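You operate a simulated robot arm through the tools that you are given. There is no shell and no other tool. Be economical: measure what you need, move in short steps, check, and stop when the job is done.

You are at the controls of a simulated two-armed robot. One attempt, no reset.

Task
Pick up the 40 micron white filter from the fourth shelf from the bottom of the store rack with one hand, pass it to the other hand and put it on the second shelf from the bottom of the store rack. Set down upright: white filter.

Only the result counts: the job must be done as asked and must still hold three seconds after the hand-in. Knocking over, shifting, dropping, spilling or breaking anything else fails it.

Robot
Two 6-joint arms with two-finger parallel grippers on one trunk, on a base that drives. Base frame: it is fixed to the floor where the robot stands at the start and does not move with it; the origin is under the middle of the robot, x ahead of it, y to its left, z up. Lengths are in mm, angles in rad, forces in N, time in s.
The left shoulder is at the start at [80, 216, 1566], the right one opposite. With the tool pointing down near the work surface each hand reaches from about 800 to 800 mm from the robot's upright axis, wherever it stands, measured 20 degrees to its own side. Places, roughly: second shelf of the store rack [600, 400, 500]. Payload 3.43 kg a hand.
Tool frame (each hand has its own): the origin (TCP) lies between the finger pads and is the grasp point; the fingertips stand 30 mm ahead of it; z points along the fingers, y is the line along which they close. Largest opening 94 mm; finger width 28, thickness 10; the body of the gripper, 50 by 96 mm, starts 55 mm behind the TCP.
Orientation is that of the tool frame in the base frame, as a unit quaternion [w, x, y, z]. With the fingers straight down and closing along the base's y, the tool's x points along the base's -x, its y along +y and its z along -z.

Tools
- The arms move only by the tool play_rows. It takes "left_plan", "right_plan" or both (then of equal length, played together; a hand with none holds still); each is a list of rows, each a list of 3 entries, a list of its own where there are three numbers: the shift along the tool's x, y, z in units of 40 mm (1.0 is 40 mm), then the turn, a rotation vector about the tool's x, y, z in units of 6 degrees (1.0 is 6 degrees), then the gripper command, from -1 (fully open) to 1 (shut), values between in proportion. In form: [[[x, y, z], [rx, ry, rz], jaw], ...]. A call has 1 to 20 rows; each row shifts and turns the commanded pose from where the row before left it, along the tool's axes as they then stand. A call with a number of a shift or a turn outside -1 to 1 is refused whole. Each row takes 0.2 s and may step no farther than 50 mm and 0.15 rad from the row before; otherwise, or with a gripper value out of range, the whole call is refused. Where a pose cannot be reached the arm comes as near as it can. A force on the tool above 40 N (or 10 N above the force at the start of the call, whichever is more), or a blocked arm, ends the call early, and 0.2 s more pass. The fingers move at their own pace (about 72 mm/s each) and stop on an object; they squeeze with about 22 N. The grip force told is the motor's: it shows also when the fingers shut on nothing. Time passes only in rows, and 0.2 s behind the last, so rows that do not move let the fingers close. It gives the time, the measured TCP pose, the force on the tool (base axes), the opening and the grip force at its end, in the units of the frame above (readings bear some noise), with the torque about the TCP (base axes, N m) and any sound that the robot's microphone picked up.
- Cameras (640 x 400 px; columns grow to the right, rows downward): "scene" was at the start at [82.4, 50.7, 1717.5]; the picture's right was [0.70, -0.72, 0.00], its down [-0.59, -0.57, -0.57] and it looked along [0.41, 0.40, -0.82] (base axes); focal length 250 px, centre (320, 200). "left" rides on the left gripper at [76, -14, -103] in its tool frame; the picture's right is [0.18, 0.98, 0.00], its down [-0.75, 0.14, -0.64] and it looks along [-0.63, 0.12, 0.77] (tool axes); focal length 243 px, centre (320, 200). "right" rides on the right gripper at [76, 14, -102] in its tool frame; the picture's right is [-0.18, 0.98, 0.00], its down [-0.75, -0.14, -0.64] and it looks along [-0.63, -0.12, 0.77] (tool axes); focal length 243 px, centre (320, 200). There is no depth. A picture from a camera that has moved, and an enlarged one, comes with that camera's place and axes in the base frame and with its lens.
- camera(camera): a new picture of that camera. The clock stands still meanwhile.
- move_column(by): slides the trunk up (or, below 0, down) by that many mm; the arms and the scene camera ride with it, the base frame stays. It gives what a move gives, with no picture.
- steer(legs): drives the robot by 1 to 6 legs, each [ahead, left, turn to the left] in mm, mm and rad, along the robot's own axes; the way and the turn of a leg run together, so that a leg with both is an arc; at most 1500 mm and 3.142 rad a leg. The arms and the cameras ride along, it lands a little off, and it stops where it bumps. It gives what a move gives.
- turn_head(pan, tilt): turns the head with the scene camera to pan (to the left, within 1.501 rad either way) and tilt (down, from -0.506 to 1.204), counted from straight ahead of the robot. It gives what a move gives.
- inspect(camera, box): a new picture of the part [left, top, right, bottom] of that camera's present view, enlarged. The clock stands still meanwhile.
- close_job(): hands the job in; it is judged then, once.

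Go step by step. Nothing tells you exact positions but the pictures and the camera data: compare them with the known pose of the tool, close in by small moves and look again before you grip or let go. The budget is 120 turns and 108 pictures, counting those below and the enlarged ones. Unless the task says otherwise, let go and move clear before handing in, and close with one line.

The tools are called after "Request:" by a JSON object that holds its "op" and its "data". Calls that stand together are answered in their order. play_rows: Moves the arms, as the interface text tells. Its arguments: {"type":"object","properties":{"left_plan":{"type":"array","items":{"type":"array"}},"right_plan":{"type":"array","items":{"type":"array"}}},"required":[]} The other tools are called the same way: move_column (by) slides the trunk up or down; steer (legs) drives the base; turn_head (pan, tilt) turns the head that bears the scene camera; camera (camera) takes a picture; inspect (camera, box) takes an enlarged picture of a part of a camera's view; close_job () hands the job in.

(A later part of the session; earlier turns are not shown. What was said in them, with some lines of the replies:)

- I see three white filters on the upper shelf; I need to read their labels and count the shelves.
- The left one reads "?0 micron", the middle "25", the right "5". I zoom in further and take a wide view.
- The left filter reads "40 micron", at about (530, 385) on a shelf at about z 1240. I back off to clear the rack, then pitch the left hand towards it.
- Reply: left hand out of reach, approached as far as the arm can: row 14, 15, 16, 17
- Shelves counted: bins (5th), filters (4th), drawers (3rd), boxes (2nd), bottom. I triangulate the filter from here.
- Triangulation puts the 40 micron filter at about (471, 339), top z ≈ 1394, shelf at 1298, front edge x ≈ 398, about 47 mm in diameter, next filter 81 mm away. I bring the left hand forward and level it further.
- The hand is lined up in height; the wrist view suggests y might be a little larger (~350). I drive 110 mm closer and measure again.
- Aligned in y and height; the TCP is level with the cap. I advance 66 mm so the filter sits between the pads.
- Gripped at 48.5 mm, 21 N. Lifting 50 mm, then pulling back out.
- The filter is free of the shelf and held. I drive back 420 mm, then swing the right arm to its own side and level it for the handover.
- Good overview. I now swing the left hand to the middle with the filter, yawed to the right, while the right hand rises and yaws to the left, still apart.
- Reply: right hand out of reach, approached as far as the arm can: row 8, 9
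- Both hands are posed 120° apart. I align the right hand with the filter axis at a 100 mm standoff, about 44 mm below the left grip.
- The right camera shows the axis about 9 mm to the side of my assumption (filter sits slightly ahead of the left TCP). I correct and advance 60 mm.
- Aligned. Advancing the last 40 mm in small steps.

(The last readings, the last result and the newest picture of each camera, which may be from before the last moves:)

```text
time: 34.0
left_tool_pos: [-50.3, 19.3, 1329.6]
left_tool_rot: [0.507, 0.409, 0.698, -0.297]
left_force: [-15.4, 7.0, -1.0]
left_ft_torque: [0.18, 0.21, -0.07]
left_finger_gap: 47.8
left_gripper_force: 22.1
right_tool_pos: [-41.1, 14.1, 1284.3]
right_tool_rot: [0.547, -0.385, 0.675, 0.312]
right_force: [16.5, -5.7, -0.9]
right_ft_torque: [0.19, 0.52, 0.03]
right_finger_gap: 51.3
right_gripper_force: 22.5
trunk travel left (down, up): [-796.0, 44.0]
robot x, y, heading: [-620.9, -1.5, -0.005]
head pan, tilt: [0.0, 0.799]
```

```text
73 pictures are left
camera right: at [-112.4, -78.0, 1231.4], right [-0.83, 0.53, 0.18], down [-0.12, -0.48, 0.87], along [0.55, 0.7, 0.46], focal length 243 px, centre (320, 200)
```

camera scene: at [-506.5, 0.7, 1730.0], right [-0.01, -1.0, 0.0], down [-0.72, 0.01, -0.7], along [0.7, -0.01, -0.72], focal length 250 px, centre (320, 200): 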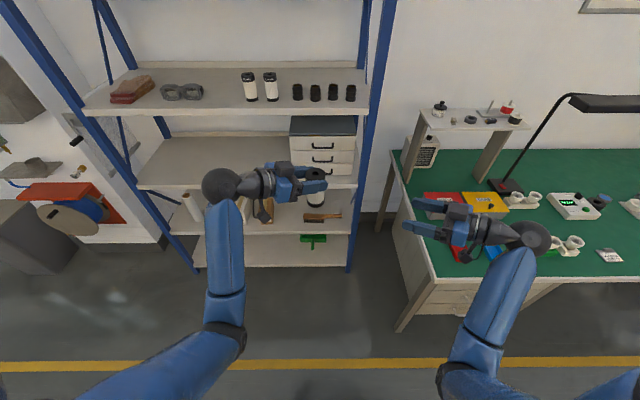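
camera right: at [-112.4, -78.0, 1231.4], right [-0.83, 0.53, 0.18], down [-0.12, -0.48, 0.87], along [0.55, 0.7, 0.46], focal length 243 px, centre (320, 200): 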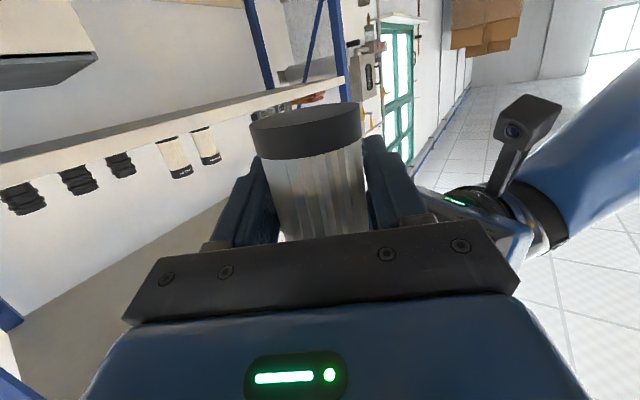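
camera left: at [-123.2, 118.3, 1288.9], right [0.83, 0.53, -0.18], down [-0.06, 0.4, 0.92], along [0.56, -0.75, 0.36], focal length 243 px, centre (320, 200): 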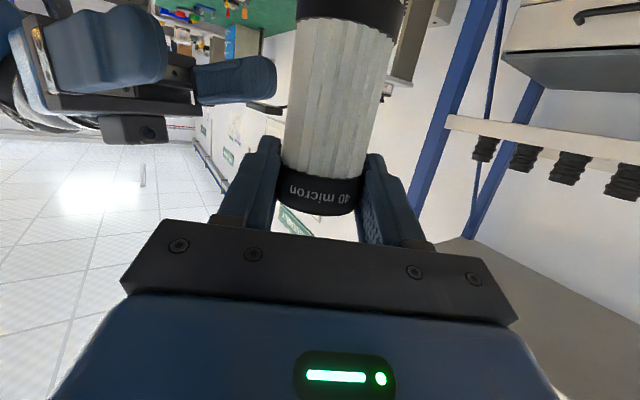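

One finger presses more than the other (16 N sideways): the right hand needs to shift a bit along its −y to centre.

Request:
{"op": "play_rows", "data": {"right_plan": [[[0, -0.05, 0], [0, 0, 0], 1], [[0, 0, 0], [0, 0, 0], 1]]}}

```text
time: 34.6
left_tool_pos: [-50.5, 20.0, 1329.8]
left_tool_rot: [0.508, 0.407, 0.698, -0.296]
left_force: [-1.5, 0.5, 0.0]
left_ft_torque: [-0.05, 0.04, 0.08]
left_finger_gap: 47.5
left_gripper_force: 22.1
right_tool_pos: [-41.8, 13.7, 1284.9]
right_tool_rot: [0.546, -0.388, 0.674, 0.314]
right_force: [2.6, -0.5, 0.2]
right_ft_torque: [0.11, 0.08, -0.05]
right_finger_gap: 51.3
right_gripper_force: 22.2
trunk travel left (down, up): [-796.0, 44.0]
robot x, y, heading: [-621.5, 4.2, -0.007]
head pan, tilt: [0.0, 0.799]
```

Balanced. Now the left opens a little (58 mm) and withdraws straight back.

Request:
{"op": "play_rows", "data": {"left_plan": [[[0, 0, 0], [0, 0, 0], 0.0], [[0, 0, 0], [0, 0, 0], -0.23], [[0, 0, 0], [0, 0, 0], -0.23], [[0.077, 0, -0.238], [0, 0, 0], -0.23], [[0.155, 0, -0.476], [0, 0, 0], -0.23], [[0.155, 0, -0.476], [0, 0, 0], -0.23], [[0.155, 0, -0.476], [0, 0, 0], -0.23], [[0.155, 0, -0.476], [0, 0, 0], -0.23], [[0, 0, 0], [0, 0, 0], -0.23]]}}

Request:
{"op": "camera", "data": {"camera": "right"}}

Request:
{"op": "camera", "data": {"camera": "scene"}}

```text
time: 36.6
left_tool_pos: [-95.9, 98.1, 1330.1]
left_tool_rot: [0.508, 0.408, 0.698, -0.297]
left_force: [0.0, 0.0, 0.3]
left_ft_torque: [-0.01, 0.01, -0.03]
left_finger_gap: 57.9
left_gripper_force: 0.1
right_tool_pos: [-40.8, 13.4, 1285.5]
right_tool_rot: [0.546, -0.387, 0.674, 0.313]
right_force: [-0.1, -0.3, 0.9]
right_ft_torque: [-0.01, -0.01, -0.01]
right_finger_gap: 51.2
right_gripper_force: 22.2
trunk travel left (down, up): [-796.0, 44.0]
robot x, y, heading: [-623.1, 0.2, -0.009]
head pan, tilt: [0.0, 0.799]
```

```text
72 pictures are left
camera right: at [-110.9, -78.7, 1231.6], right [-0.83, 0.53, 0.18], down [-0.12, -0.48, 0.87], along [0.55, 0.7, 0.46], focal length 243 px, centre (320, 200)
```

right: 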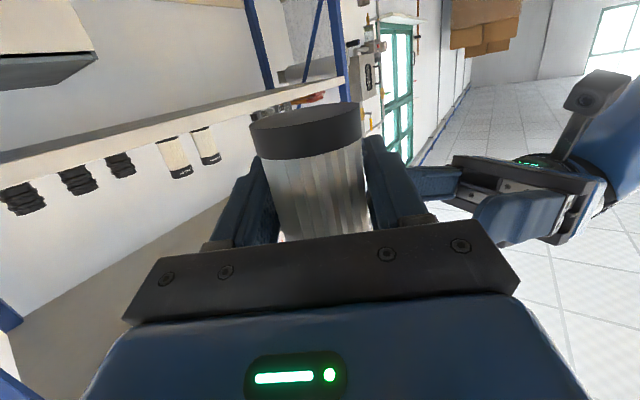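

```text
71 pictures are left
camera scene: at [-508.3, 1.0, 1730.1], right [-0.01, -1.0, 0.0], down [-0.72, 0.01, -0.7], along [0.7, -0.01, -0.72], focal length 250 px, centre (320, 200)
```

scene: 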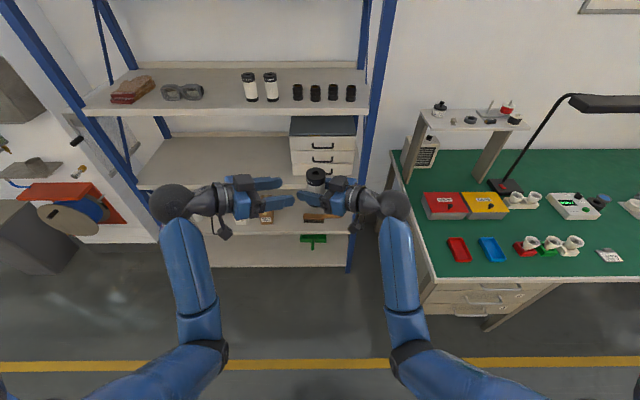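

The right hand now holds the filter alone. I withdraw the left arm to its side and turn both hands to face forward.

Request:
{"op": "play_rows", "data": {"left_plan": [[[0.27, 0, -0.832], [0, 0, 0], -0.23], [[0.27, 0, -0.832], [0, 0, 0], -0.23], [[0.27, 0, -0.832], [0, 0, 0], -0.23], [[0.27, 0, -0.832], [0, 0, 0], -0.23], [[0.27, 0, -0.832], [0, 0, 0], -0.23], [[0.27, 0, -0.832], [0, 0, 0], -0.23], [[0, 0, 0], [-0.951, 0, -0.309], 0], [[0, 0, 0], [-0.951, 0, -0.309], 0], [[0, 0, 0], [-0.951, 0, -0.309], 0], [[0, 0, 0], [-0.951, 0, -0.309], 0], [[0, 0, 0], [-0.951, 0, -0.309], 0], [[0, 0, 0], [-0.951, 0, -0.309], 0], [[0, 0, 0], [-0.951, 0, -0.309], 0], [[0, 0, 0], [-0.951, 0, -0.309], 0], [[0, 0, 0], [-0.951, 0, -0.309], 0], [[0, 0, 0], [-0.951, 0, -0.309], 0]], "right_plan": [[[0.076, -0.214, -0.359], [0, 0, 0], 1], [[0.076, -0.214, -0.359], [0, 0, 0], 1], [[0.076, -0.214, -0.359], [0, 0, 0], 1], [[0.076, -0.214, -0.359], [0, 0, 0], 1], [[0.076, -0.214, -0.359], [0, 0, 0], 1], [[0.076, -0.214, -0.359], [0, 0, 0], 1], [[0, 0, 0], [0.978, 0, 0.208], 1], [[0, 0, 0], [0.978, 0, 0.208], 1], [[0, 0, 0], [0.978, 0, 0.208], 1], [[0, 0, 0], [0.978, 0, 0.208], 1], [[0, 0, 0], [0.978, 0, 0.208], 1], [[0, 0, 0], [0.978, 0, 0.208], 1], [[0, 0, 0], [0.978, 0, 0.208], 1], [[0, 0, 0], [0.978, 0, 0.208], 1], [[0, 0, 0], [0.978, 0, 0.208], 1], [[0, 0, 0], [0.978, 0, 0.208], 1]]}}

Request:
{"op": "camera", "data": {"camera": "scene"}}

```text
time: 40.0
left_tool_pos: [-127.9, 339.7, 1296.9]
left_tool_rot: [0.588, 0.004, 0.809, -0.001]
left_force: [-0.2, 0.4, 0.4]
left_ft_torque: [0.02, 0.0, 0.04]
left_finger_gap: 46.6
left_gripper_force: 0.0
left hand out of reach, approached as far as the arm can: row 10, 11, 12, 13, 14, 15, 16
right_tool_pos: [-40.3, -87.3, 1285.2]
right_tool_rot: [0.629, 0.004, 0.777, -0.002]
right_force: [-0.2, 0.1, -0.5]
right_ft_torque: [-0.01, 0.01, -0.01]
right_finger_gap: 51.0
right_gripper_force: 22.6
trunk travel left (down, up): [-796.0, 44.0]
robot x, y, heading: [-618.5, -0.3, -0.007]
head pan, tilt: [0.0, 0.799]
```

```text
70 pictures are left
camera scene: at [-508.1, 1.3, 1730.1], right [-0.01, -1.0, 0.0], down [-0.72, 0.01, -0.7], along [0.7, -0.01, -0.72], focal length 250 px, centre (320, 200)
```

scene: 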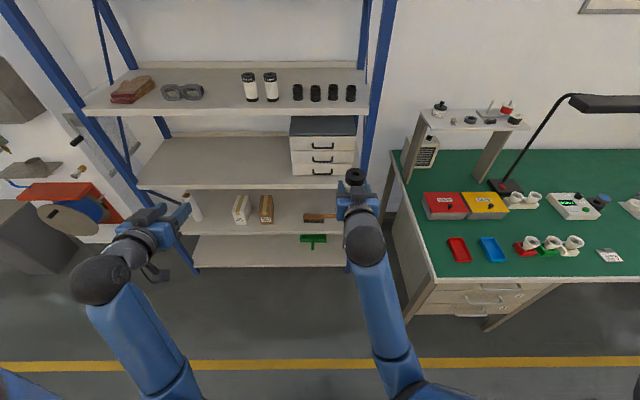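

Now I strafe left to bring the right hand opposite the free gap on shelf 2 (between brown box and brush, y ≈ 195), then lower the trunk.

Request:
{"op": "inspect", "data": {"camera": "scene", "box": [140, 170, 380, 280]}}

Request:
{"op": "steer", "data": {"legs": [[0, 282, 0]]}}

Request:
{"op": "move_column", "data": {"by": -650}}

Request:
{"op": "turn_head", "data": {"pan": -0.1, "tilt": 0.5}}

Request:
{"op": "camera", "data": {"camera": "scene"}}

Request:
{"op": "camera", "data": {"camera": "right"}}

```text
2.67 times, centred on (260, 225) of scene
camera zoom: at [-508.1, 1.3, 1730.1], right [-0.01, -1.0, 0.0], down [-0.72, 0.01, -0.7], along [0.7, -0.01, -0.72], focal length 667 px, centre (480, 133)
```

zoom: 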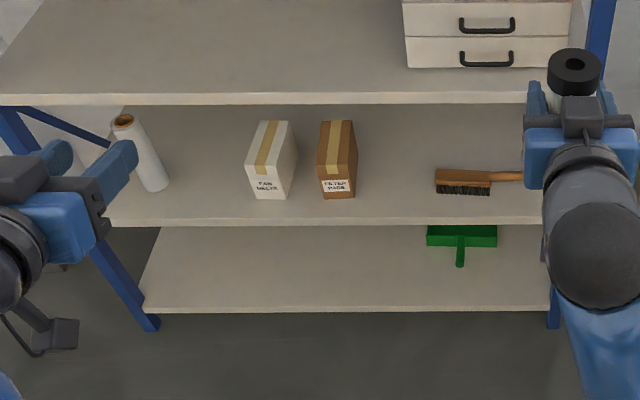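

```text
time: 42.0
left_tool_pos: [-124.7, 624.7, 1300.1]
left_tool_rot: [0.588, 0.006, 0.809, -0.002]
left_force: [-0.1, -0.5, -0.3]
left_ft_torque: [0.01, -0.02, 0.02]
left_finger_gap: 47.1
left_gripper_force: 0.1
right_tool_pos: [-38.5, 196.5, 1285.5]
right_tool_rot: [0.629, 0.004, 0.777, -0.002]
right_force: [0.0, 0.2, -0.3]
right_ft_torque: [0.01, -0.04, 0.01]
right_finger_gap: 51.5
right_gripper_force: 21.4
trunk travel left (down, up): [-796.0, 44.0]
robot x, y, heading: [-618.9, 290.2, -0.015]
head pan, tilt: [0.0, 0.799]
```

```text
refused: -650 is not a number from -400 to 400
```

```text
time: 42.8
left_tool_pos: [-125.0, 626.8, 1298.8]
left_tool_rot: [0.588, 0.006, 0.809, -0.004]
left_force: [-0.4, -1.4, -1.1]
left_ft_torque: [0.02, -0.01, -0.01]
left_finger_gap: 46.9
left_gripper_force: 0.1
right_tool_pos: [-38.6, 199.5, 1284.7]
right_tool_rot: [0.629, 0.003, 0.778, -0.003]
right_force: [0.0, 0.3, -0.4]
right_ft_torque: [0.04, 0.02, 0.0]
right_finger_gap: 51.1
right_gripper_force: 21.9
trunk travel left (down, up): [-796.0, 44.0]
robot x, y, heading: [-615.7, 289.2, -0.008]
head pan, tilt: [-0.099, 0.499]
```

```text
68 pictures are left
camera scene: at [-496.2, 280.7, 1756.0], right [-0.11, -0.99, 0.0], down [-0.48, 0.05, -0.88], along [0.87, -0.1, -0.48], focal length 250 px, centre (320, 200)
```

scene: 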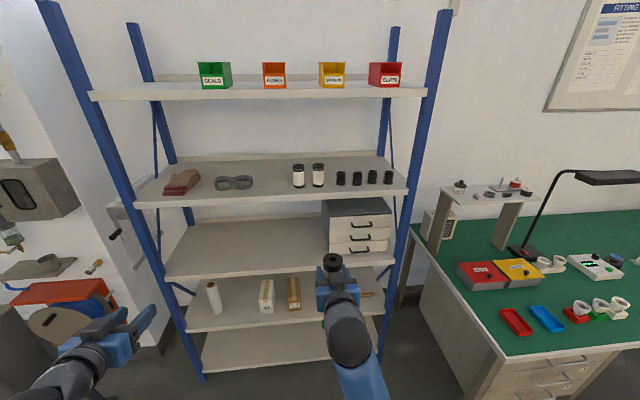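

```text
67 pictures are left
camera right: at [-153.5, 215.3, 1231.9], right [0.05, 0.98, 0.18], down [-0.47, -0.14, 0.87], along [0.88, -0.13, 0.46], focal length 243 px, centre (320, 200)
```

right: 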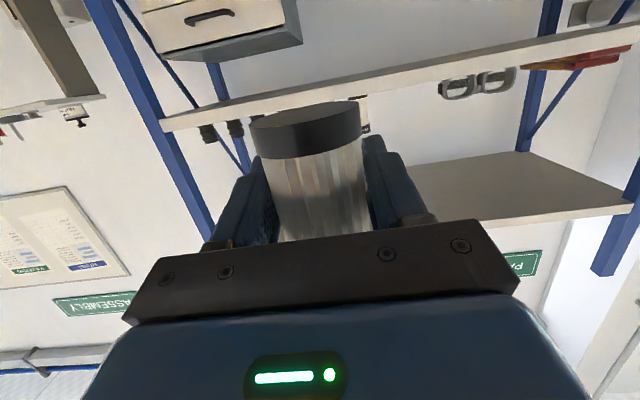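

Request:
{"op": "move_column", "data": {"by": -400}}

Request:
{"op": "move_column", "data": {"by": -240}}

Request:
{"op": "camera", "data": {"camera": "scene"}}

Request:
{"op": "camera", "data": {"camera": "right"}}

```text
time: 46.6
left_tool_pos: [-125.2, 626.1, 898.4]
left_tool_rot: [0.588, 0.005, 0.809, -0.003]
left_force: [1.2, 0.9, 0.5]
left_ft_torque: [0.0, 0.02, -0.02]
left_finger_gap: 47.0
left_gripper_force: 0.0
right_tool_pos: [-38.3, 198.5, 884.4]
right_tool_rot: [0.629, 0.003, 0.777, -0.002]
right_force: [-0.4, -0.3, -0.2]
right_ft_torque: [0.02, -0.02, -0.02]
right_finger_gap: 51.1
right_gripper_force: 22.2
trunk travel left (down, up): [-396.0, 444.0]
robot x, y, heading: [-619.1, 289.1, -0.008]
head pan, tilt: [-0.099, 0.499]
```

```text
time: 49.1
left_tool_pos: [-125.5, 625.9, 659.3]
left_tool_rot: [0.588, 0.006, 0.809, -0.003]
left_force: [0.0, -0.5, 0.0]
left_ft_torque: [0.03, 0.01, 0.01]
left_finger_gap: 47.0
left_gripper_force: 0.0
right_tool_pos: [-38.8, 198.9, 645.7]
right_tool_rot: [0.63, 0.004, 0.777, -0.003]
right_force: [-0.3, -0.2, -0.4]
right_ft_torque: [0.02, 0.01, 0.01]
right_finger_gap: 50.9
right_gripper_force: 21.9
trunk travel left (down, up): [-156.0, 684.0]
robot x, y, heading: [-618.1, 289.0, -0.01]
head pan, tilt: [-0.099, 0.499]
```

```text
66 pictures are left
camera scene: at [-496.3, 280.4, 1116.1], right [-0.11, -0.99, 0.0], down [-0.48, 0.05, -0.88], along [0.87, -0.1, -0.48], focal length 250 px, centre (320, 200)
```

scene: 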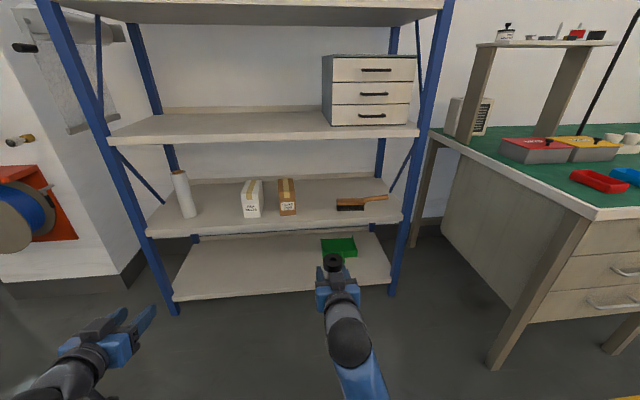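

```text
65 pictures are left
camera right: at [-153.7, 215.2, 591.9], right [0.05, 0.98, 0.18], down [-0.47, -0.14, 0.87], along [0.88, -0.13, 0.46], focal length 243 px, centre (320, 200)
```

right: 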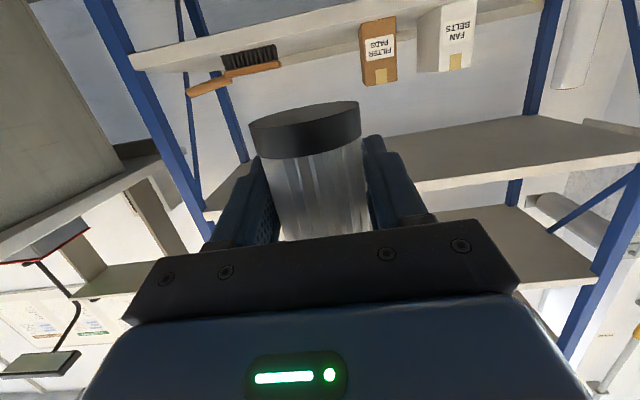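

Request:
{"op": "inspect", "data": {"camera": "scene", "box": [220, 160, 420, 285]}}

```text
3.20 times, centred on (320, 222) of scene
camera zoom: at [-496.3, 280.4, 1116.1], right [-0.11, -0.99, 0.0], down [-0.48, 0.05, -0.88], along [0.87, -0.1, -0.48], focal length 800 px, centre (320, 128)
```

zoom: 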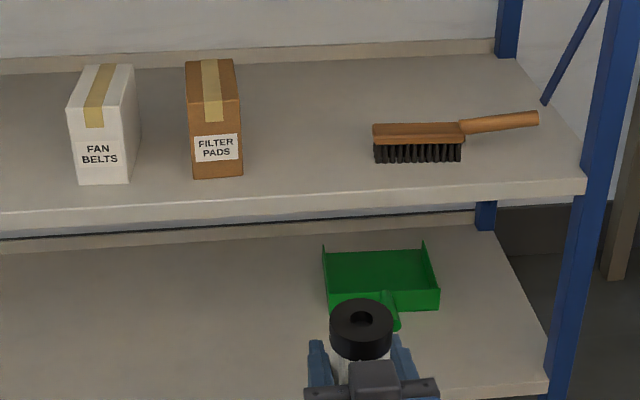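

Shelf 2 surface ≈ z 527, front edge x ≈ 394; the free gap is y 97–283, centre 190. Filter bottom ≈ 39 mm below the right TCP. I lower a bit and drive up to the rack.

Request:
{"op": "move_column", "data": {"by": -30}}

Request:
{"op": "steer", "data": {"legs": [[390, -6, 0.008]]}}

Request:
{"op": "turn_head", "data": {"pan": -0.2, "tilt": 0.75}}

Request:
{"op": "camera", "data": {"camera": "scene"}}

Request:
{"op": "camera", "data": {"camera": "right"}}

```text
time: 49.9
left_tool_pos: [-125.3, 626.8, 628.4]
left_tool_rot: [0.588, 0.006, 0.809, -0.004]
left_force: [-0.1, 0.6, 0.2]
left_ft_torque: [-0.02, -0.02, -0.01]
left_finger_gap: 47.1
left_gripper_force: 0.1
right_tool_pos: [-38.1, 199.3, 615.1]
right_tool_rot: [0.63, 0.004, 0.777, -0.003]
right_force: [0.6, 0.1, -1.0]
right_ft_torque: [0.01, 0.02, 0.04]
right_finger_gap: 51.2
right_gripper_force: 22.2
trunk travel left (down, up): [-126.0, 714.0]
robot x, y, heading: [-615.3, 289.2, -0.01]
head pan, tilt: [-0.099, 0.499]
```

```text
time: 52.3
left_tool_pos: [256.1, 621.6, 628.4]
left_tool_rot: [0.588, 0.001, 0.809, 0.0]
left_force: [-0.3, -0.4, -0.4]
left_ft_torque: [-0.03, 0.01, -0.01]
left_finger_gap: 47.0
left_gripper_force: 0.3
right_tool_pos: [344.6, 195.7, 614.5]
right_tool_rot: [0.63, 0.0, 0.776, -0.001]
right_force: [0.2, 0.6, -1.0]
right_ft_torque: [0.02, 0.01, 0.01]
right_finger_gap: 50.7
right_gripper_force: 22.0
trunk travel left (down, up): [-126.0, 714.0]
robot x, y, heading: [-234.3, 281.8, -0.004]
head pan, tilt: [-0.099, 0.499]
```

```text
time: 53.1
left_tool_pos: [254.7, 622.8, 627.4]
left_tool_rot: [0.588, 0.002, 0.809, -0.001]
left_force: [-0.1, -0.4, 0.1]
left_ft_torque: [0.0, -0.02, -0.01]
left_finger_gap: 46.9
left_gripper_force: 0.0
right_tool_pos: [344.6, 196.5, 614.4]
right_tool_rot: [0.629, 0.001, 0.777, -0.001]
right_force: [0.2, -0.3, -0.6]
right_ft_torque: [-0.03, -0.02, 0.0]
right_finger_gap: 50.9
right_gripper_force: 21.4
trunk travel left (down, up): [-126.0, 714.0]
robot x, y, heading: [-238.7, 279.6, -0.006]
head pan, tilt: [-0.201, 0.75]
```

```text
63 pictures are left
camera scene: at [-123.5, 265.6, 1064.2], right [-0.2, -0.98, 0.0], down [-0.67, 0.14, -0.73], along [0.72, -0.15, -0.68], focal length 250 px, centre (320, 200)
```

scene: 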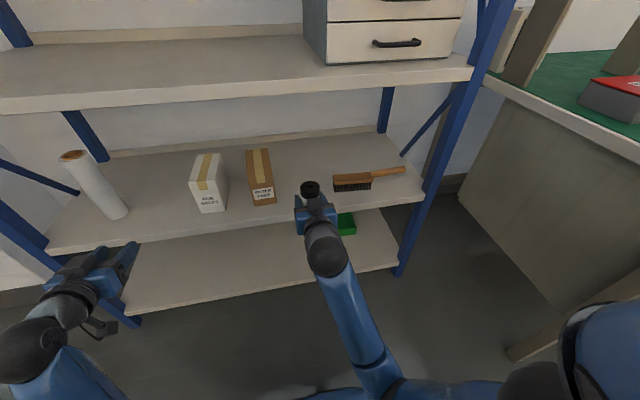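

```text
62 pictures are left
camera right: at [228.9, 210.6, 561.8], right [0.04, 0.98, 0.18], down [-0.47, -0.14, 0.87], along [0.88, -0.12, 0.46], focal length 243 px, centre (320, 200)
```

right: 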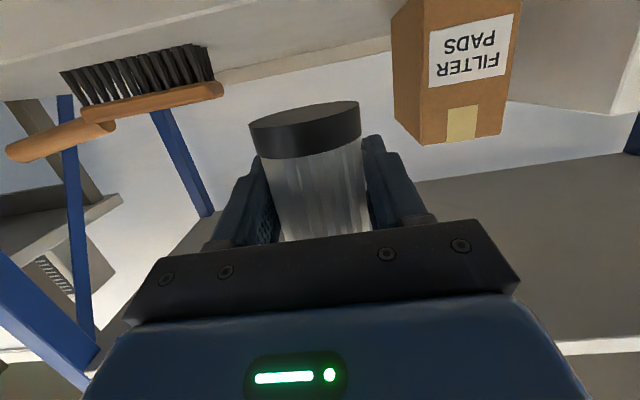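

Heights and gap agree. I move the right hand 104 mm into the shelf and 8 mm right, still above the surface.

Request:
{"op": "play_rows", "data": {"right_plan": [[[-0.135, -0.05, 0.636], [0, 0, 0], 1], [[-0.135, -0.05, 0.636], [0, 0, 0], 1], [[-0.135, -0.05, 0.636], [0, 0, 0], 1], [[-0.135, -0.05, 0.636], [0, 0, 0], 1], [[0, 0, 0], [0, 0, 0], 1]]}}

Request:
{"op": "camera", "data": {"camera": "right"}}

Request:
{"op": "inspect", "data": {"camera": "scene", "box": [220, 120, 420, 245]}}

```text
time: 54.3
left_tool_pos: [254.7, 621.8, 629.0]
left_tool_rot: [0.588, 0.001, 0.809, 0.0]
left_force: [0.1, -0.5, -0.3]
left_ft_torque: [0.05, -0.02, 0.02]
left_finger_gap: 47.2
left_gripper_force: 0.2
right_tool_pos: [448.8, 185.2, 615.3]
right_tool_rot: [0.629, 0.001, 0.778, -0.001]
right_force: [0.2, -0.5, -0.6]
right_ft_torque: [0.01, 0.02, -0.02]
right_finger_gap: 50.8
right_gripper_force: 22.0
trunk travel left (down, up): [-126.0, 714.0]
robot x, y, heading: [-234.7, 283.2, -0.003]
head pan, tilt: [-0.201, 0.75]
```

```text
61 pictures are left
camera right: at [332.7, 200.3, 562.3], right [0.04, 0.98, 0.18], down [-0.47, -0.14, 0.87], along [0.88, -0.12, 0.46], focal length 243 px, centre (320, 200)
```

right: 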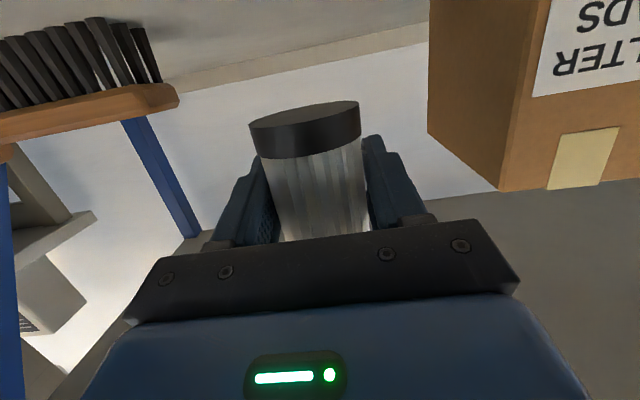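

```text
3.20 times, centred on (320, 182) of scene
camera zoom: at [-123.6, 265.6, 1064.1], right [-0.2, -0.98, 0.0], down [-0.67, 0.14, -0.73], along [0.72, -0.15, -0.68], focal length 800 px, centre (320, 256)
```

zoom: 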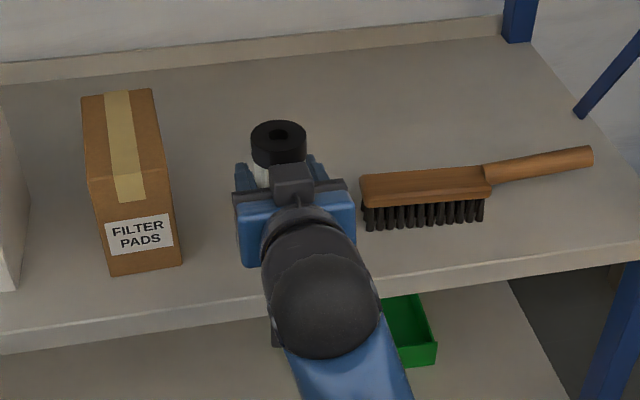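

Position is fine, camera clear of the shelf edge. Descending 34 mm, then feeling for contact.

Request:
{"op": "play_rows", "data": {"right_plan": [[[0.245, 0.1, 0.052], [0, 0, 0], 1], [[0.245, 0, 0.052], [0, 0, 0], 1], [[0.245, 0, 0.052], [0, 0, 0], 1], [[0.1, 0, 0.021], [0, 0, 0], 1], [[0, 0, 0], [0, 0, 0], 1]]}}

Request:
{"op": "play_rows", "data": {"right_plan": [[[0.073, 0, 0.0156], [0, 0, 0], 1], [[0.073, 0, 0.0156], [0, 0, 0], 1], [[0, 0, 0], [0, 0, 0], 1]]}}

Request:
{"op": "camera", "data": {"camera": "right"}}

```text
time: 55.5
left_tool_pos: [254.8, 621.0, 628.3]
left_tool_rot: [0.588, 0.001, 0.809, 0.0]
left_force: [0.5, 0.4, -0.1]
left_ft_torque: [-0.03, 0.0, 0.01]
left_finger_gap: 47.0
left_gripper_force: 0.1
right_tool_pos: [448.8, 189.3, 582.0]
right_tool_rot: [0.629, 0.0, 0.777, 0.0]
right_force: [0.5, -0.2, -0.2]
right_ft_torque: [0.02, -0.02, 0.0]
right_finger_gap: 50.8
right_gripper_force: 22.1
trunk travel left (down, up): [-126.0, 714.0]
robot x, y, heading: [-237.1, 281.8, -0.001]
head pan, tilt: [-0.201, 0.75]
```

```text
time: 56.3
left_tool_pos: [253.7, 621.2, 628.8]
left_tool_rot: [0.587, 0.002, 0.809, -0.001]
left_force: [-0.3, -0.7, 0.0]
left_ft_torque: [0.02, 0.01, 0.0]
left_finger_gap: 47.1
left_gripper_force: 0.0
right_tool_pos: [448.1, 190.8, 575.3]
right_tool_rot: [0.629, 0.0, 0.777, 0.0]
right_force: [-0.1, 0.7, 0.1]
right_ft_torque: [0.0, 0.0, 0.01]
right_finger_gap: 50.7
right_gripper_force: 22.7
trunk travel left (down, up): [-126.0, 714.0]
robot x, y, heading: [-234.8, 282.1, -0.002]
head pan, tilt: [-0.201, 0.75]
```

```text
59 pictures are left
camera right: at [332.6, 206.1, 522.2], right [0.04, 0.98, 0.18], down [-0.47, -0.14, 0.87], along [0.88, -0.12, 0.46], focal length 243 px, centre (320, 200)
```

right: 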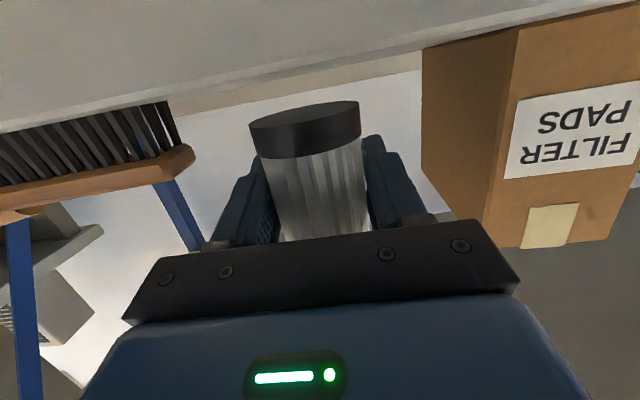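

The filter bottom is about 10–17 mm above the surface. I continue down in small steps.

Request:
{"op": "play_rows", "data": {"right_plan": [[[0.049, 0, 0.0104], [0, 0, 0], 1], [[0.049, 0, 0.0104], [0, 0, 0], 1], [[0.049, 0, 0.0104], [0, 0, 0], 1], [[0, 0, 0], [0, 0, 0], 1]]}}

Request:
{"op": "play_rows", "data": {"right_plan": [[[0.049, 0, 0.0104], [0, 0, 0], 1], [[0, 0, 0], [0, 0, 0], 1]]}}

Request:
{"op": "camera", "data": {"camera": "right"}}

```text
time: 57.3
left_tool_pos: [254.6, 622.9, 628.5]
left_tool_rot: [0.587, 0.001, 0.809, 0.0]
left_force: [-0.9, 1.9, 0.3]
left_ft_torque: [0.0, 0.0, 0.0]
left_finger_gap: 47.1
left_gripper_force: 0.2
right_tool_pos: [448.0, 191.5, 567.6]
right_tool_rot: [0.629, 0.0, 0.777, 0.0]
right_force: [-0.3, 0.6, -1.8]
right_ft_torque: [-0.02, -0.01, 0.01]
right_finger_gap: 50.8
right_gripper_force: 21.6
trunk travel left (down, up): [-126.0, 714.0]
robot x, y, heading: [-236.1, 283.4, -0.001]
head pan, tilt: [-0.201, 0.75]
```

```text
time: 57.9
left_tool_pos: [253.7, 622.7, 628.7]
left_tool_rot: [0.588, 0.003, 0.809, -0.002]
left_force: [0.0, 0.7, -0.3]
left_ft_torque: [0.05, 0.01, 0.01]
left_finger_gap: 46.8
left_gripper_force: 0.0
right_tool_pos: [448.3, 190.9, 566.0]
right_tool_rot: [0.629, 0.0, 0.777, 0.0]
right_force: [0.3, 0.1, -1.4]
right_ft_torque: [0.01, 0.0, 0.01]
right_finger_gap: 50.8
right_gripper_force: 22.1
trunk travel left (down, up): [-126.0, 714.0]
robot x, y, heading: [-236.6, 282.2, -0.0]
head pan, tilt: [-0.201, 0.75]
```

```text
58 pictures are left
camera right: at [332.7, 205.5, 512.9], right [0.04, 0.98, 0.18], down [-0.47, -0.14, 0.87], along [0.88, -0.12, 0.46], focal length 243 px, centre (320, 200)
```

right: 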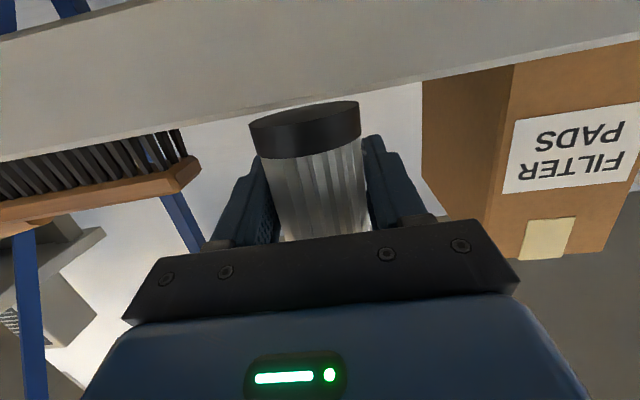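

Request:
{"op": "play_rows", "data": {"right_plan": [[[0.037, 0, 0.0078], [0, 0, 0], 1], [[0.037, 0, 0.0078], [0, 0, 0], 1], [[0.037, 0, 0.0078], [0, 0, 0], 1], [[0, 0, 0], [0, 0, 0], 1]]}}

Request:
{"op": "play_rows", "data": {"right_plan": [[[0.037, 0, 0.0078], [0, 0, 0], 1], [[0, 0, 0], [0, 0, 0], 1]]}}

```text
time: 58.9
left_tool_pos: [256.1, 622.8, 627.9]
left_tool_rot: [0.588, 0.001, 0.809, 0.0]
left_force: [0.5, 0.7, -0.2]
left_ft_torque: [-0.03, 0.0, 0.01]
left_finger_gap: 46.8
left_gripper_force: 0.0
right_tool_pos: [448.5, 188.8, 562.3]
right_tool_rot: [0.63, 0.001, 0.777, -0.001]
right_force: [0.0, -0.4, -0.3]
right_ft_torque: [-0.02, 0.01, 0.02]
right_finger_gap: 50.7
right_gripper_force: 21.9
trunk travel left (down, up): [-126.0, 714.0]
robot x, y, heading: [-240.0, 281.7, -0.006]
head pan, tilt: [-0.201, 0.75]
```

```text
time: 59.5
left_tool_pos: [254.5, 621.6, 629.0]
left_tool_rot: [0.588, 0.001, 0.809, 0.0]
left_force: [-0.2, 0.2, -0.6]
left_ft_torque: [-0.01, 0.0, 0.0]
left_finger_gap: 46.9
left_gripper_force: 0.1
right_tool_pos: [448.6, 191.2, 562.9]
right_tool_rot: [0.629, 0.001, 0.777, -0.001]
right_force: [0.2, 0.5, -0.6]
right_ft_torque: [0.03, 0.02, 0.0]
right_finger_gap: 50.8
right_gripper_force: 21.9
trunk travel left (down, up): [-126.0, 714.0]
robot x, y, heading: [-237.3, 278.4, -0.003]
head pan, tilt: [-0.201, 0.75]
```

Request:
{"op": "play_rows", "data": {"right_plan": [[[0.037, 0, 0.0078], [0, 0, 0], 1], [[0.037, 0, 0.0078], [0, 0, 0], 1], [[0.037, 0, 0.0078], [0, 0, 0], 1], [[0.037, 0, 0.0078], [0, 0, 0], 1], [[0, 0, 0], [0, 0, 0], 1]]}}

Request:
{"op": "camera", "data": {"camera": "right"}}

Request:
{"op": "inspect", "data": {"camera": "scene", "box": [270, 160, 370, 223]}}

```text
time: 60.7
left_tool_pos: [253.4, 623.7, 629.8]
left_tool_rot: [0.589, 0.003, 0.808, -0.002]
left_force: [0.1, 0.5, -0.1]
left_ft_torque: [0.02, 0.01, -0.03]
left_finger_gap: 46.9
left_gripper_force: 0.1
right_tool_pos: [447.8, 190.1, 560.1]
right_tool_rot: [0.632, 0.001, 0.775, -0.001]
right_force: [5.4, -0.2, 19.1]
right_ft_torque: [-0.02, 0.17, -0.04]
right_finger_gap: 50.8
right_gripper_force: 22.3
trunk travel left (down, up): [-126.0, 714.0]
robot x, y, heading: [-234.7, 285.1, -0.001]
head pan, tilt: [-0.201, 0.75]
```

```text
57 pictures are left
camera right: at [332.4, 205.7, 504.7], right [0.04, 0.98, 0.18], down [-0.48, -0.14, 0.87], along [0.88, -0.12, 0.46], focal length 243 px, centre (320, 200)
```

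right: 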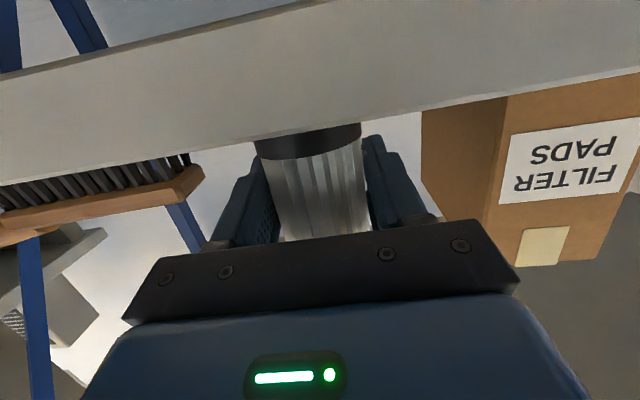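

```text
6.35 times, centred on (320, 192) of scene
camera zoom: at [-125.2, 265.9, 1064.6], right [-0.2, -0.98, 0.0], down [-0.67, 0.14, -0.73], along [0.72, -0.15, -0.68], focal length 1588 px, centre (320, 254)
```

zoom: 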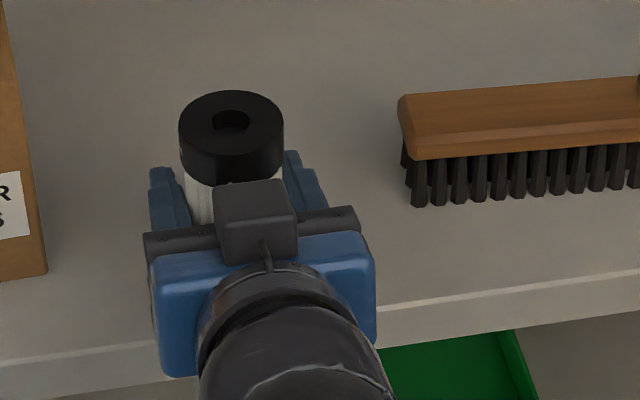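

Contact with the shelf (19 N up). I relax slightly and check.

Request:
{"op": "play_rows", "data": {"right_plan": [[[-0.02, 0, -0.004], [0, 0, 0], 1], [[0, 0, 0], [0, 0, 0], 1]]}}

```text
time: 61.3
left_tool_pos: [253.9, 623.0, 629.1]
left_tool_rot: [0.588, 0.002, 0.809, -0.001]
left_force: [0.3, 0.1, 0.1]
left_ft_torque: [-0.01, 0.0, 0.01]
left_finger_gap: 46.9
left_gripper_force: 0.0
right_tool_pos: [446.8, 190.8, 557.4]
right_tool_rot: [0.631, 0.0, 0.776, 0.0]
right_force: [6.1, 1.8, 18.8]
right_ft_torque: [0.04, 0.07, -0.02]
right_finger_gap: 50.3
right_gripper_force: 22.3
trunk travel left (down, up): [-126.0, 714.0]
robot x, y, heading: [-234.2, 283.2, 0.007]
head pan, tilt: [-0.201, 0.75]
```

Request:
{"op": "play_rows", "data": {"right_plan": [[[-0.04, 0, -0.0085], [0, 0, 0], 1], [[0, 0, 0], [0, 0, 0], 1]]}}

```text
time: 61.9
left_tool_pos: [253.6, 622.0, 629.2]
left_tool_rot: [0.589, 0.002, 0.808, -0.001]
left_force: [0.4, 1.2, 0.2]
left_ft_torque: [0.02, -0.02, 0.03]
left_finger_gap: 47.1
left_gripper_force: 0.1
right_tool_pos: [446.7, 191.5, 557.8]
right_tool_rot: [0.63, 0.001, 0.776, -0.001]
right_force: [-0.8, 0.7, 14.9]
right_ft_torque: [0.07, 0.16, -0.02]
right_finger_gap: 50.6
right_gripper_force: 21.9
trunk travel left (down, up): [-126.0, 714.0]
robot x, y, heading: [-237.1, 279.7, 0.001]
head pan, tilt: [-0.201, 0.75]
```

Request:
{"op": "play_rows", "data": {"right_plan": [[[-0.04, 0, -0.0085], [0, 0, 0], 1], [[0, 0, 0], [0, 0, 0], 1]]}}

```text
time: 62.5
left_tool_pos: [253.0, 622.9, 629.3]
left_tool_rot: [0.589, 0.003, 0.808, -0.002]
left_force: [1.3, -0.6, 0.7]
left_ft_torque: [-0.03, 0.02, 0.02]
left_finger_gap: 47.0
left_gripper_force: 0.0
right_tool_pos: [447.7, 190.4, 558.4]
right_tool_rot: [0.629, 0.0, 0.777, -0.001]
right_force: [-2.4, 0.4, 5.2]
right_ft_torque: [0.02, 0.0, -0.01]
right_finger_gap: 50.6
right_gripper_force: 22.2
trunk travel left (down, up): [-126.0, 714.0]
robot x, y, heading: [-237.0, 279.5, -0.002]
head pan, tilt: [-0.201, 0.75]
```

Lightly resting now (5 N). I open the right gripper to about 70 mm without moving.

Request:
{"op": "play_rows", "data": {"right_plan": [[[0, 0, 0], [0, 0, 0], -0.12], [[0, 0, 0], [0, 0, 0], -0.25], [[0, 0, 0], [0, 0, 0], -0.5], [[0, 0, 0], [0, 0, 0], -0.5]]}}

Request:
{"op": "camera", "data": {"camera": "right"}}

Request:
{"op": "inspect", "data": {"camera": "scene", "box": [270, 160, 370, 223]}}

```text
time: 63.5
left_tool_pos: [254.0, 623.3, 628.5]
left_tool_rot: [0.588, 0.001, 0.809, 0.0]
left_force: [0.8, -0.3, 0.4]
left_ft_torque: [0.01, 0.0, 0.0]
left_finger_gap: 46.8
left_gripper_force: 0.0
right_tool_pos: [448.1, 189.4, 558.5]
right_tool_rot: [0.628, 0.0, 0.778, 0.0]
right_force: [-0.6, 0.1, 0.3]
right_ft_torque: [-0.04, -0.01, -0.01]
right_finger_gap: 70.4
right_gripper_force: 0.1
trunk travel left (down, up): [-126.0, 714.0]
robot x, y, heading: [-238.2, 282.2, -0.005]
head pan, tilt: [-0.201, 0.75]
```

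```text
55 pictures are left
camera right: at [332.9, 205.7, 505.3], right [0.04, 0.98, 0.18], down [-0.47, -0.14, 0.87], along [0.88, -0.12, 0.46], focal length 243 px, centre (320, 200)
```

right: 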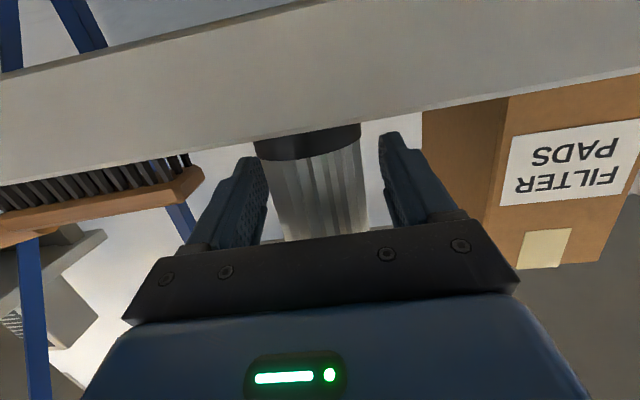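

```text
6.35 times, centred on (320, 192) of scene
camera zoom: at [-123.6, 265.6, 1064.1], right [-0.2, -0.98, 0.0], down [-0.67, 0.14, -0.73], along [0.72, -0.15, -0.68], focal length 1588 px, centre (320, 254)
```

zoom: 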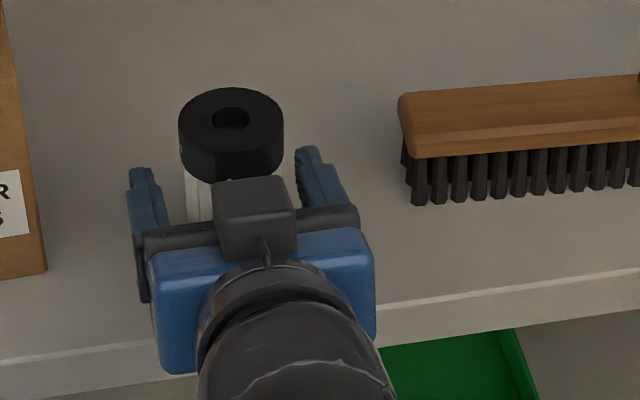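

The filter stands upright and free. I withdraw straight back, then drive off.

Request:
{"op": "play_rows", "data": {"right_plan": [[[0.052, 0, -0.245], [0, 0, 0], -0.5], [[0.104, 0, -0.489], [0, 0, 0], -0.5], [[0.104, 0, -0.489], [0, 0, 0], -0.5], [[0.13, 0, -0.611], [0, 0, 0], -0.5], [[0.13, 0, -0.611], [0, 0, 0], -0.5], [[0, 0, 0], [0, 0, 0], -0.5]]}}

Request:
{"op": "steer", "data": {"legs": [[-250, 0, 0]]}}

Request:
{"op": "camera", "data": {"camera": "scene"}}

Request:
{"op": "camera", "data": {"camera": "right"}}

```text
time: 64.9
left_tool_pos: [253.9, 621.6, 627.8]
left_tool_rot: [0.588, 0.002, 0.809, 0.0]
left_force: [0.3, 0.2, 0.1]
left_ft_torque: [0.0, 0.03, 0.0]
left_finger_gap: 47.2
left_gripper_force: 0.0
right_tool_pos: [349.6, 191.9, 559.3]
right_tool_rot: [0.629, 0.001, 0.777, -0.001]
right_force: [-0.6, 0.6, -0.5]
right_ft_torque: [0.01, -0.02, 0.01]
right_finger_gap: 70.4
right_gripper_force: 0.0
trunk travel left (down, up): [-126.0, 714.0]
robot x, y, heading: [-233.8, 281.3, 0.002]
head pan, tilt: [-0.201, 0.75]
```

```text
time: 66.7
left_tool_pos: [2.6, 623.8, 628.6]
left_tool_rot: [0.588, 0.0, 0.809, 0.001]
left_force: [-0.5, -0.1, -0.2]
left_ft_torque: [-0.01, -0.04, 0.0]
left_finger_gap: 46.9
left_gripper_force: 0.1
right_tool_pos: [99.9, 194.1, 561.0]
right_tool_rot: [0.63, -0.002, 0.777, 0.002]
right_force: [0.5, -0.1, 0.1]
right_ft_torque: [0.01, 0.03, 0.02]
right_finger_gap: 70.8
right_gripper_force: 0.0
trunk travel left (down, up): [-126.0, 714.0]
robot x, y, heading: [-488.2, 285.2, 0.002]
head pan, tilt: [-0.201, 0.75]
```

```text
53 pictures are left
camera scene: at [-374.1, 266.0, 1064.2], right [-0.2, -0.98, 0.0], down [-0.67, 0.13, -0.73], along [0.72, -0.14, -0.68], focal length 250 px, centre (320, 200)
```

scene: 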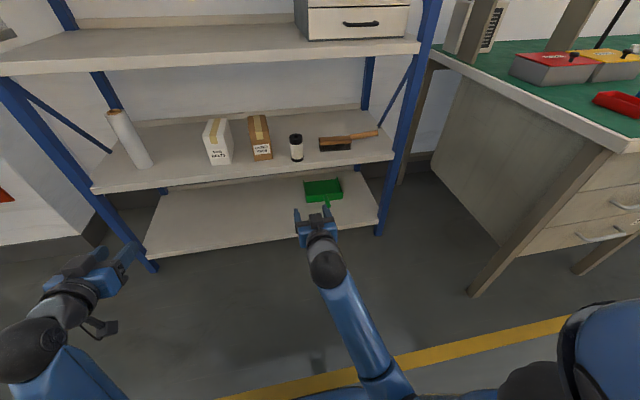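

```text
52 pictures are left
camera right: at [-16.1, 208.3, 506.1], right [0.04, 0.98, 0.18], down [-0.47, -0.14, 0.87], along [0.88, -0.12, 0.46], focal length 243 px, centre (320, 200)
```

right: 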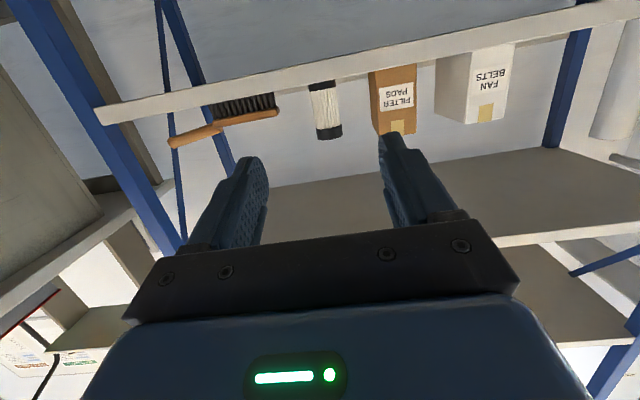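

The 40 micron filter stands upright on the second shelf, nothing else has moved in view, and both hands are clear. I hand in.

Request:
{"op": "close_job", "data": {}}

```text
The job is handed in.
```

The 40 micron white filter was taken from the fourth shelf with the left hand, passed to the right hand and set upright on the second shelf, between the brown box and the brush. In the last pictures nothing else had moved and both hands were clear, so I handed the job in.
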